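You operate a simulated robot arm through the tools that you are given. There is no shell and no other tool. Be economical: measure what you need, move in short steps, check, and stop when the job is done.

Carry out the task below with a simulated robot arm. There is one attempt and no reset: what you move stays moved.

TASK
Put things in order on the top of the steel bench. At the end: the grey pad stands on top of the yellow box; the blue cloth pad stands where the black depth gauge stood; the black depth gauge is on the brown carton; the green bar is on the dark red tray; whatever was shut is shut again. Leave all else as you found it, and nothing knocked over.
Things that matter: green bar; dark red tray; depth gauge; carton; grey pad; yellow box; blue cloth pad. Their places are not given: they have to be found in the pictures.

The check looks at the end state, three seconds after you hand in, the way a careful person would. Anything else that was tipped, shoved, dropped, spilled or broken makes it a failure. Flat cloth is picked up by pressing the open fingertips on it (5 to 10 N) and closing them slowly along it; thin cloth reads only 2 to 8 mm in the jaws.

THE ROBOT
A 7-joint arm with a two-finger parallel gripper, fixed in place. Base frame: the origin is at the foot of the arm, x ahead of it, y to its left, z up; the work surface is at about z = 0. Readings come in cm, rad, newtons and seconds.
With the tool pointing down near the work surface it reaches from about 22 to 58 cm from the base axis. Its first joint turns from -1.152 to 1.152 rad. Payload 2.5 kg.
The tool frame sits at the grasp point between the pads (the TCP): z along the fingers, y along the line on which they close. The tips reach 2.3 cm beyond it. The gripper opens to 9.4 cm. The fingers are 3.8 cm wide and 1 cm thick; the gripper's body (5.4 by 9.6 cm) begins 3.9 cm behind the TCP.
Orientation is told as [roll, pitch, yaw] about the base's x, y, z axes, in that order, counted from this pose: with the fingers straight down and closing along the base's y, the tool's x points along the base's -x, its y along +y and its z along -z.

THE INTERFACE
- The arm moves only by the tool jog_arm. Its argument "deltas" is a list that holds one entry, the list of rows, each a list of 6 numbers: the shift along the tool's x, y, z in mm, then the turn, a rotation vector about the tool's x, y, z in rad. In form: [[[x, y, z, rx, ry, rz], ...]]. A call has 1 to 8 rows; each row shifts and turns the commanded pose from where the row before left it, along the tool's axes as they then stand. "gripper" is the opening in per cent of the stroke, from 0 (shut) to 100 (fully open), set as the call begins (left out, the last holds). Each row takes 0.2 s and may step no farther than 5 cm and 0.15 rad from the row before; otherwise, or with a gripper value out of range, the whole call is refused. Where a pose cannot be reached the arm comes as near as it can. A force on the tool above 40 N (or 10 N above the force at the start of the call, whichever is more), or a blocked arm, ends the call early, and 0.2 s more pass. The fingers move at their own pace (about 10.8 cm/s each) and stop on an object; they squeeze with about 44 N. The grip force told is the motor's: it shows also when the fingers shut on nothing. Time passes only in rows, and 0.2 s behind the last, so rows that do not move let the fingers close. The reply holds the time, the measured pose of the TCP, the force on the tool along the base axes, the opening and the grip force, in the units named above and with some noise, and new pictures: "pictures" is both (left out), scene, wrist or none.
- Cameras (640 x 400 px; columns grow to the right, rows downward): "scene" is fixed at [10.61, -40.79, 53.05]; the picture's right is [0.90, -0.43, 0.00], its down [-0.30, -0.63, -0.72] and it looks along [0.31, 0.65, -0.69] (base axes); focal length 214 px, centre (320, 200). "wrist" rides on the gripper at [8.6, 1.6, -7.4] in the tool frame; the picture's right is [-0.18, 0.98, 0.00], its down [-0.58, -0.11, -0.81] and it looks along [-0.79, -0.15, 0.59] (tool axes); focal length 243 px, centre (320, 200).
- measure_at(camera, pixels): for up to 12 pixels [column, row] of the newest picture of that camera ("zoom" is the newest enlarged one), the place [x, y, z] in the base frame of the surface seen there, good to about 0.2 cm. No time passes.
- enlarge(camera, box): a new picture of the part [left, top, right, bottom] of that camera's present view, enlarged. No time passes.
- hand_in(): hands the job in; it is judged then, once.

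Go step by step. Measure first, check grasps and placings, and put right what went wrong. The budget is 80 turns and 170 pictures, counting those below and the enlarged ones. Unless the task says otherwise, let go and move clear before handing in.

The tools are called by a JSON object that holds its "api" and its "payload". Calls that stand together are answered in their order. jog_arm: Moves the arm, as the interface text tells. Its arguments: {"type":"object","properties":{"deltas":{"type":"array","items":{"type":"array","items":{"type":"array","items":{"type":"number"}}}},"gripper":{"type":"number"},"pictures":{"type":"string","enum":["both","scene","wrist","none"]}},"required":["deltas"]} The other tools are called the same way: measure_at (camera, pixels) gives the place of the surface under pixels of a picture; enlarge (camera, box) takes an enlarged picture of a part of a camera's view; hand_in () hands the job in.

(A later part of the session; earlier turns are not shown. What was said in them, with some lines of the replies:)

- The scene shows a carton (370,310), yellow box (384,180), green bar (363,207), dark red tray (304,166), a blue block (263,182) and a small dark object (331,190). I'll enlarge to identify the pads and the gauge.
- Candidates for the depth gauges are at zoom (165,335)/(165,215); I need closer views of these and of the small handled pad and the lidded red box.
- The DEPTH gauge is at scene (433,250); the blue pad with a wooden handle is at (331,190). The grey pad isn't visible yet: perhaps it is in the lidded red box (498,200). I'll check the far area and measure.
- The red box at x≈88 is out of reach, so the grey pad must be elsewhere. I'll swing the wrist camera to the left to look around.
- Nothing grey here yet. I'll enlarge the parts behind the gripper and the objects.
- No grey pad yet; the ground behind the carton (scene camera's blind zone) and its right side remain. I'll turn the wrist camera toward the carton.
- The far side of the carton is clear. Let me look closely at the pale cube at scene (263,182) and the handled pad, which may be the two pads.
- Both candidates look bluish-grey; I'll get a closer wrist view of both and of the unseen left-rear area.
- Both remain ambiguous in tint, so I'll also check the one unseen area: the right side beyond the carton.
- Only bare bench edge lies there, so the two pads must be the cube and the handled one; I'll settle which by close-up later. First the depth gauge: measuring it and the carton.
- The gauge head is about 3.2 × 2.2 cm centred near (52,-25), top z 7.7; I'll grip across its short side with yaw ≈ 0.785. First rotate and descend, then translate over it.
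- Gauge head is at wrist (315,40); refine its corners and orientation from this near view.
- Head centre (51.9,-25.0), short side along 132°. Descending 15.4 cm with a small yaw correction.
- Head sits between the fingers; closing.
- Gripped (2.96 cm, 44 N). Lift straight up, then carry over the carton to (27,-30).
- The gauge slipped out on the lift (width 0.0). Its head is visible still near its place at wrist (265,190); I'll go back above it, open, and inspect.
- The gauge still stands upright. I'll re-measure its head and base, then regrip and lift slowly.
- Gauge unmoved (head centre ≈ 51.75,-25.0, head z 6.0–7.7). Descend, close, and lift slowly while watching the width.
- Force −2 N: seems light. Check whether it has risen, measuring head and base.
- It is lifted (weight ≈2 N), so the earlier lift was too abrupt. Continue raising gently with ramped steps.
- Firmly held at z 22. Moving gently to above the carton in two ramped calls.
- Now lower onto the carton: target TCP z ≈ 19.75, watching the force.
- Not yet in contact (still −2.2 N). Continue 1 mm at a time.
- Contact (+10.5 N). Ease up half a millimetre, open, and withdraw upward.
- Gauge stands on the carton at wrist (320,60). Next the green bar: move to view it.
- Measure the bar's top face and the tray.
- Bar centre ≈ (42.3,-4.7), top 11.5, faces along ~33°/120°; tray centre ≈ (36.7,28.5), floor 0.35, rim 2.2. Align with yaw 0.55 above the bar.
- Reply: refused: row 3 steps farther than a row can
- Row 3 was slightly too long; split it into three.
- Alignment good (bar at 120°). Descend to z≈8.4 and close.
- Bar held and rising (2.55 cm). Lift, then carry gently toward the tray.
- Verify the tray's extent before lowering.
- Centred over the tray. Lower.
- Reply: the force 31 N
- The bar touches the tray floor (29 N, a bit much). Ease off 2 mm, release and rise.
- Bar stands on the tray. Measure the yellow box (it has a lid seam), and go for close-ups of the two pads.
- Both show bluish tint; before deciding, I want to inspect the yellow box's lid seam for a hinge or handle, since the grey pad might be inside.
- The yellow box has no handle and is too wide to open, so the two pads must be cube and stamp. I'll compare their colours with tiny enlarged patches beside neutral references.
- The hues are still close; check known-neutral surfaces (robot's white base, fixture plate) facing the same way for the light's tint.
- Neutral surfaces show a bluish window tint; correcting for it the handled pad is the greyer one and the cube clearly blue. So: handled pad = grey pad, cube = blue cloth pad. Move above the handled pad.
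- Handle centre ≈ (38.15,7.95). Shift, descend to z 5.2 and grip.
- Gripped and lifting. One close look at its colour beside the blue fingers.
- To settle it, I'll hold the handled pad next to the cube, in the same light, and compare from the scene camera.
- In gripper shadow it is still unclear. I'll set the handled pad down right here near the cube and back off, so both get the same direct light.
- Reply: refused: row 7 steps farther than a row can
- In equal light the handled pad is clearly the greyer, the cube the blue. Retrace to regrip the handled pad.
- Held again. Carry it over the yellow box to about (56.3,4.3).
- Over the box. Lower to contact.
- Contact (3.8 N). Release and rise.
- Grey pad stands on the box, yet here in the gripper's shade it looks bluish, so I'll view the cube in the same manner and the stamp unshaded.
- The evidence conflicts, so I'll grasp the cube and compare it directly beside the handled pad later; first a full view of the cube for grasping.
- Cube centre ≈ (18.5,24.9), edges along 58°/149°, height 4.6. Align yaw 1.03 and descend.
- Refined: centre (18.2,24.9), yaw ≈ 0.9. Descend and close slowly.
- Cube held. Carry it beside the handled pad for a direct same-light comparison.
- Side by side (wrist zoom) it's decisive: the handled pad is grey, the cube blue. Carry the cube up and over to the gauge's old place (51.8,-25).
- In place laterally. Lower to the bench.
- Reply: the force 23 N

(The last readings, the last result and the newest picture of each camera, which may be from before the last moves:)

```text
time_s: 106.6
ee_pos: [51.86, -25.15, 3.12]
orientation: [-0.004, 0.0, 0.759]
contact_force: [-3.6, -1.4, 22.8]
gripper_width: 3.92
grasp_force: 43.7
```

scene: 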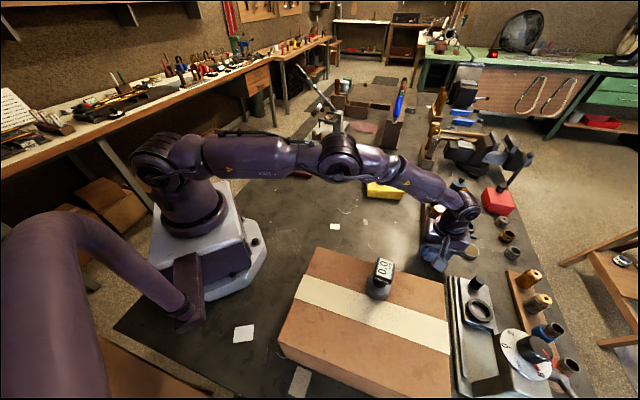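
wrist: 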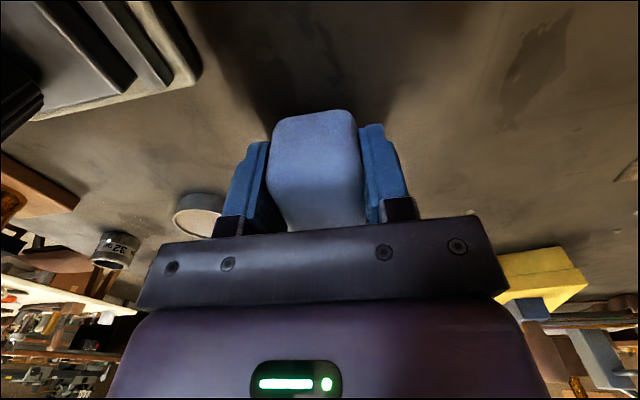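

Contact came ~4 mm higher than expected; check what is touching.

{"api": "jog_arm", "payload": {"deltas": [[[0, 0, -2, 0, 0, 0], [0, 0, 0, 0, 0, 0]]], "pictures": "both"}}

{"api": "enlarge", "payload": {"camera": "scene", "box": [405, 215, 485, 285]}}

{"api": "enlarge", "payload": {"camera": "wrist", "box": [200, 60, 440, 240]}}

```text
time_s: 107.2
ee_pos: [51.89, -25.04, 3.4]
orientation: [0.001, 0.0, 0.76]
contact_force: [-0.4, -1.6, 16.6]
gripper_width: 3.92
grasp_force: 44.0
```

scene: 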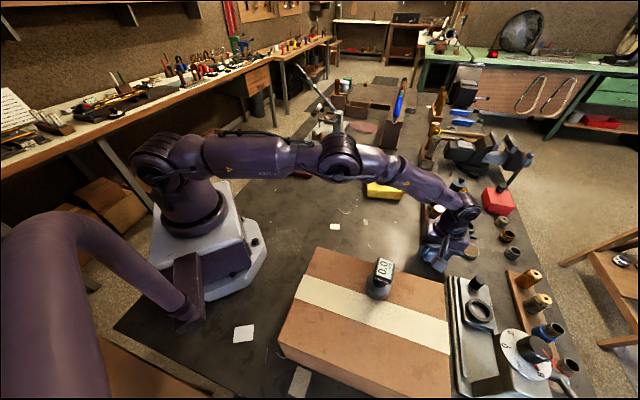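
wrist: 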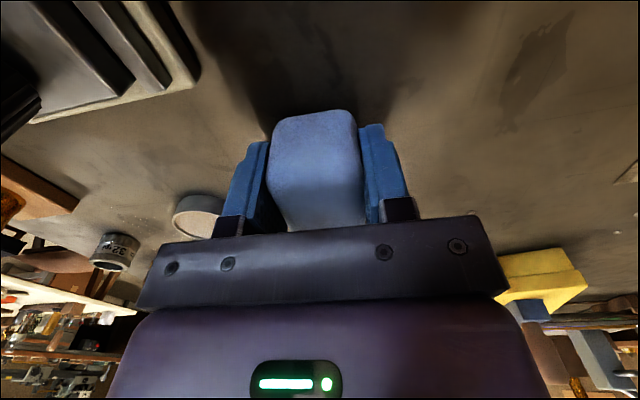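

```text
5.71 times, centred on (445, 250) of scene
```

zoom: 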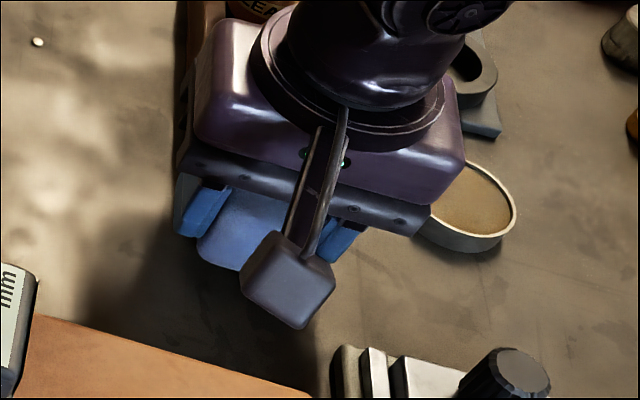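

```text
2.22 times, centred on (320, 150) of wrist
```

zoom: 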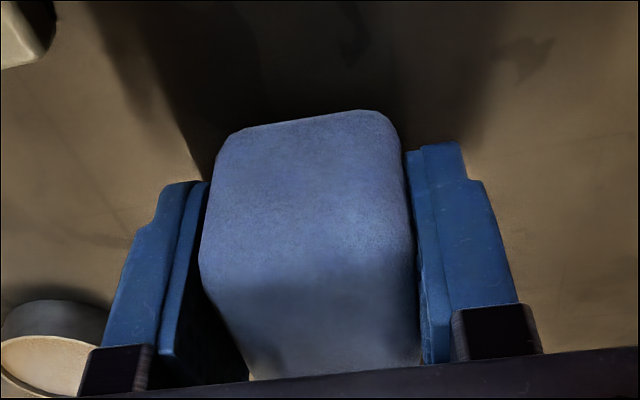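

{"api": "measure_at", "payload": {"camera": "wrist", "pixels": [[315, 113], [300, 118], [340, 113], [315, 130], [320, 200], [320, 225], [315, 104], [300, 100], [235, 180], [390, 150]]}}

{"api": "measure_at", "payload": {"camera": "scene", "pixels": [[433, 260], [437, 263], [433, 250], [432, 268], [428, 257], [441, 264]]}}

```text
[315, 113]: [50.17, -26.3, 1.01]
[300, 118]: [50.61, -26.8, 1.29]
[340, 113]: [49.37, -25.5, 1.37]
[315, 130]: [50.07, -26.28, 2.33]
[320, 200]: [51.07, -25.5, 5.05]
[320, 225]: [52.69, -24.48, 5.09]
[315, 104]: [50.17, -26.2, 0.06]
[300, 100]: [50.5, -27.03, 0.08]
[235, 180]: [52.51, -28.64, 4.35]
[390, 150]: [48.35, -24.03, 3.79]
```

```text
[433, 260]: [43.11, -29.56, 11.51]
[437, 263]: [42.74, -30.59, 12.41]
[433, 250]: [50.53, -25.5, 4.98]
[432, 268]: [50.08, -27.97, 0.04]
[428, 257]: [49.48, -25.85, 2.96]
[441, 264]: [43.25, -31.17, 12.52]
```

The cube's top reads 5.05 (4.6 expected), so it hangs ~4 mm up: something blocks. Lift and look underneath and around.

{"api": "jog_arm", "payload": {"deltas": [[[0, 0, -4, 0, 0, 0], [0, 0, -10, 0, 0, 0], [0, 0, -20, 0, 0, 0], [0, 0, -25, 0, 0, 0], [0, 0, -25, 0, 0, 0], [0, 0, -20, 0, 0, 0], [0, 0, -10, 0, 0, 0], [0, 0, -5, 0, 0, 0]]], "pictures": "both"}}

{"api": "enlarge", "payload": {"camera": "scene", "box": [405, 200, 485, 280]}}

{"api": "enlarge", "payload": {"camera": "wrist", "box": [200, 0, 440, 180]}}

```text
time_s: 109.0
ee_pos: [51.86, -24.99, 15.06]
orientation: [0.001, 0.001, 0.758]
contact_force: [0.2, 0.3, 0.0]
gripper_width: 3.93
grasp_force: 43.9
```

scene: 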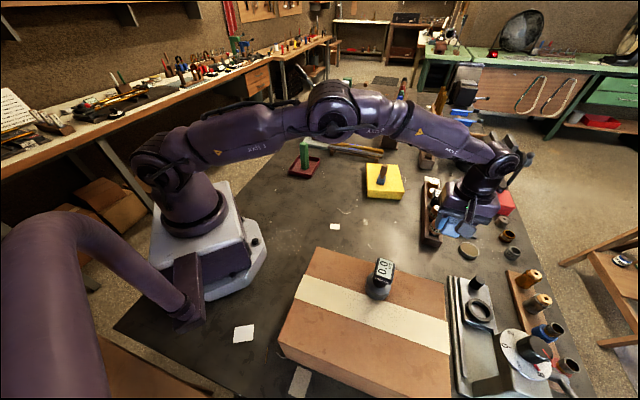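
wrist: 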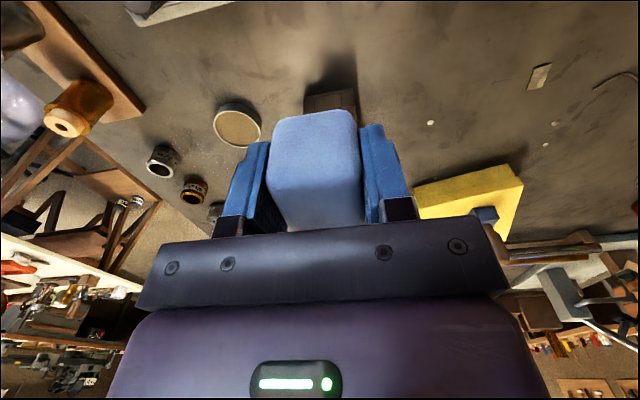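

```text
5.00 times, centred on (445, 240) of scene
```

zoom: 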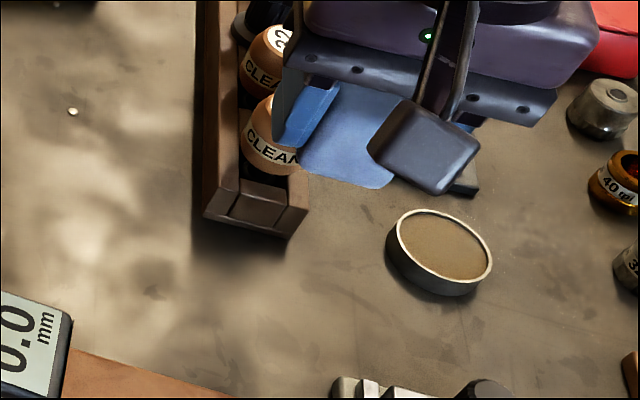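

```text
2.22 times, centred on (320, 90) of wrist
```

zoom: 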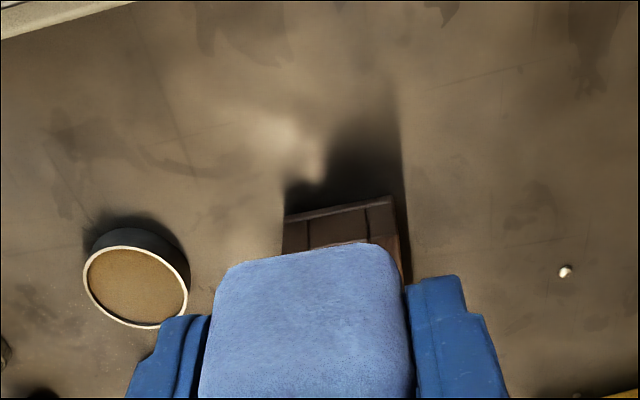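

{"api": "measure_at", "payload": {"camera": "zoom", "pixels": [[288, 218], [390, 200], [330, 210], [285, 245], [400, 240], [330, 225]]}}

{"api": "measure_at", "payload": {"camera": "scene", "pixels": [[424, 241], [440, 246], [432, 243], [434, 228], [440, 233], [430, 225], [437, 220], [443, 207], [442, 240], [446, 235]]}}

```text
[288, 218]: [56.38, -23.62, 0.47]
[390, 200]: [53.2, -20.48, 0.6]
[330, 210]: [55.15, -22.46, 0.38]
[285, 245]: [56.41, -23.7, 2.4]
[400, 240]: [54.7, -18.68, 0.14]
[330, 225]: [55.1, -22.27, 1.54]
```

```text
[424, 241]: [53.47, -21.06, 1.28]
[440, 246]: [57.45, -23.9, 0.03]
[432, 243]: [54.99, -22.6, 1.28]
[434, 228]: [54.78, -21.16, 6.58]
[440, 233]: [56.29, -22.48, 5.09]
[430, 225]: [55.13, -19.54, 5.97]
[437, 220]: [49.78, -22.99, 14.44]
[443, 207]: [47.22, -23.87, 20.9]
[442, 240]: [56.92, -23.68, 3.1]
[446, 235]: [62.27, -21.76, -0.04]
```

The spot itself is clear; most likely the hand's back comes too close to the "40 tpi" bottle. I'll shift 7 mm away from the rack (toward the camera side) and lower again.

{"api": "jog_arm", "payload": {"deltas": [[[7, 0, 8, 0, 0, 0], [0, 0, 18, 0, 0, 0], [0, 0, 26, 0, 0, 0], [0, 0, 26, 0, 0, 0], [0, 0, 20, 0, 0, 0], [0, 0, 12, 0, 0, 0], [0, 0, 6, 0, 0, 0], [0, 0, 0, 0, 0, 0]]], "pictures": "none"}}

{"api": "jog_arm", "payload": {"deltas": [[[0, 0, 1, 0, 0, 0], [0, 0, 1, 0, 0, 0], [0, 0, 0, 0, 0, 0]]], "pictures": "none"}}

```text
time_s: 110.8
ee_pos: [51.19, -25.58, 3.47]
orientation: [0.0, 0.0, 0.757]
contact_force: [-0.2, 0.0, -0.2]
gripper_width: 3.93
grasp_force: 44.3
```

```text
time_s: 111.6
ee_pos: [51.22, -25.72, 3.25]
orientation: [0.0, -0.001, 0.76]
contact_force: [0.6, 0.2, -1.0]
gripper_width: 3.9
grasp_force: 44.2
```

No contact now at 3.25, so that was it. Continue down.

{"api": "jog_arm", "payload": {"deltas": [[[0, 0, 1, 0, 0, 0], [0, 0, 1, 0, 0, 0], [0, 0, 0, 0, 0, 0]]], "pictures": "none"}}

{"api": "jog_arm", "payload": {"deltas": [[[0, 0, 1, 0, 0, 0], [0, 0, 0, 0, 0, 0]]], "pictures": "wrist"}}

{"api": "measure_at", "payload": {"camera": "wrist", "pixels": [[320, 200], [315, 113], [320, 225]]}}

```text
time_s: 112.4
ee_pos: [51.22, -25.67, 3.03]
orientation: [-0.001, 0.001, 0.761]
contact_force: [-0.1, 0.1, -0.6]
gripper_width: 3.93
grasp_force: 43.6
```

```text
time_s: 113.0
ee_pos: [51.31, -25.61, 3.0]
orientation: [0.0, 0.0, 0.759]
contact_force: [-0.3, -1.0, -0.5]
gripper_width: 3.93
grasp_force: 44.3
```

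wrist: 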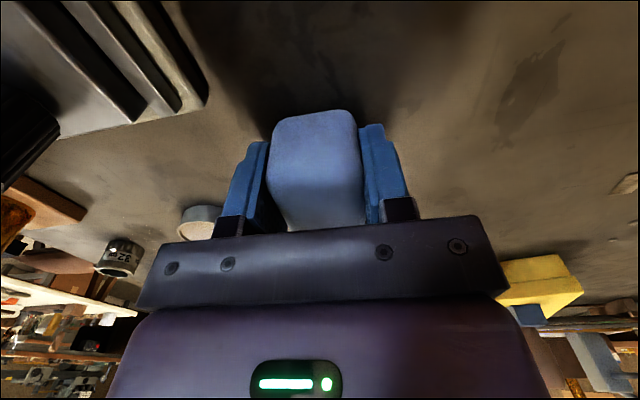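

```text
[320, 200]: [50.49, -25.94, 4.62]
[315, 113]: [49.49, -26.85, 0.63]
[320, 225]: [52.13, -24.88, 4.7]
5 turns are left
```

Cube top at 4.65: practically on the bench. Release and rise straight up.

{"api": "jog_arm", "payload": {"deltas": [[[0, 0, 0.7, 0, 0, 0], [0, 0, 0, 0, 0, 0], [0, 0, 0, 0, 0, 0], [0, 0, 0, 0, 0, 0], [0, 0, -20, 0, 0, 0], [0, 0, -45, 0, 0, 0], [0, 0, -45, 0, 0, 0], [0, 0, -45, 0, 0, 0]]], "gripper": 75, "pictures": "both"}}

```text
time_s: 114.8
ee_pos: [51.45, -25.4, 18.43]
orientation: [0.0, 0.001, 0.761]
contact_force: [0.4, 0.1, -1.2]
gripper_width: 7.05
grasp_force: 0.1
4 turns are left
```

scene: 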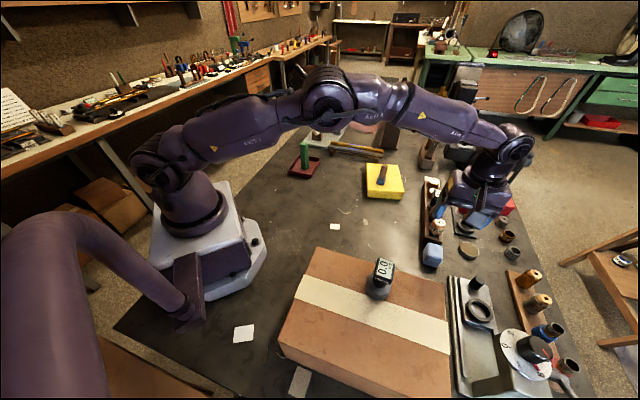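
wrist: 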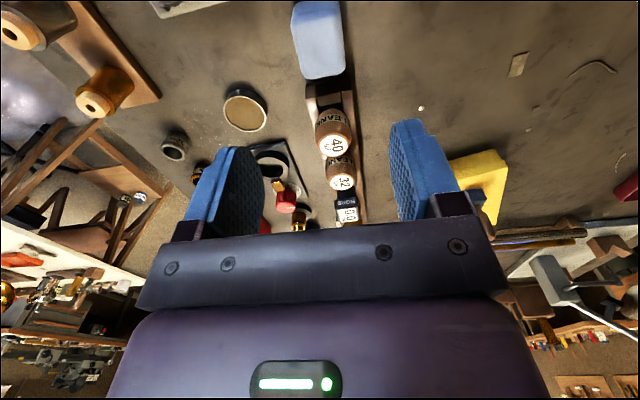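

The blue pad stands upright at the gauge's old place (scene 432,255), rack items upright, gauge on the carton, bar on the tray, grey pad on the yellow box. One last check of the rack area.

{"api": "enlarge", "payload": {"camera": "scene", "box": [360, 160, 480, 290]}}

```text
3.08 times, centred on (420, 225) of scene
3 turns are left
```

zoom: 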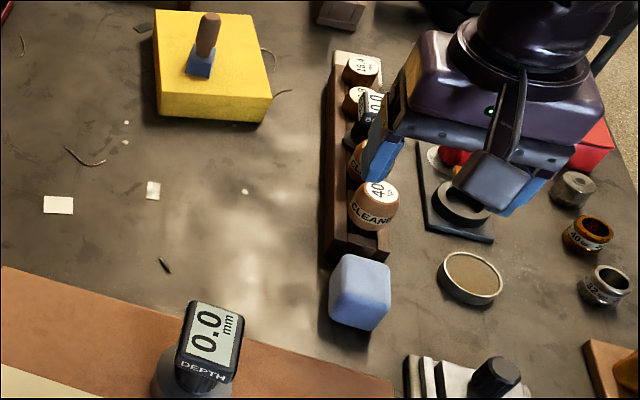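

Everything stands upright and the gripper is clear, so I'm handing in.

{"api": "hand_in", "payload": {}}

```text
The job is handed in.
```

I handed the job in with all four items moved and nothing knocked over, but I could not be sure which pad was meant by "grey" and which by "blue cloth".

- **Grey pad:** I took the handled pad to be the grey one, and it stands on the yellow box. In some views it looked blue. I decided after holding both pads side by side in the same light.
- **Blue cloth pad:** I took the pale blue cube to be this one. It stands about 7 mm from the gauge's exact old spot. At the exact spot something blocked the lowering, most likely the hand meeting the "40 tpi" bottle in the rack, so I shifted it slightly away.
- **Bottle:** During that attempt I pressed with up to about 23 N. In the last picture the bottle stands upright and looks unmoved.
- **Depth gauge:** It stands on the carton. It slipped out of the gripper on the first lift, stayed upright where it was, and was carried over on the second try.
- **Green bar:** It stands upright on the dark red tray.
- **Shut things:** I opened nothing. The yellow box has a lid, but it stayed closed.
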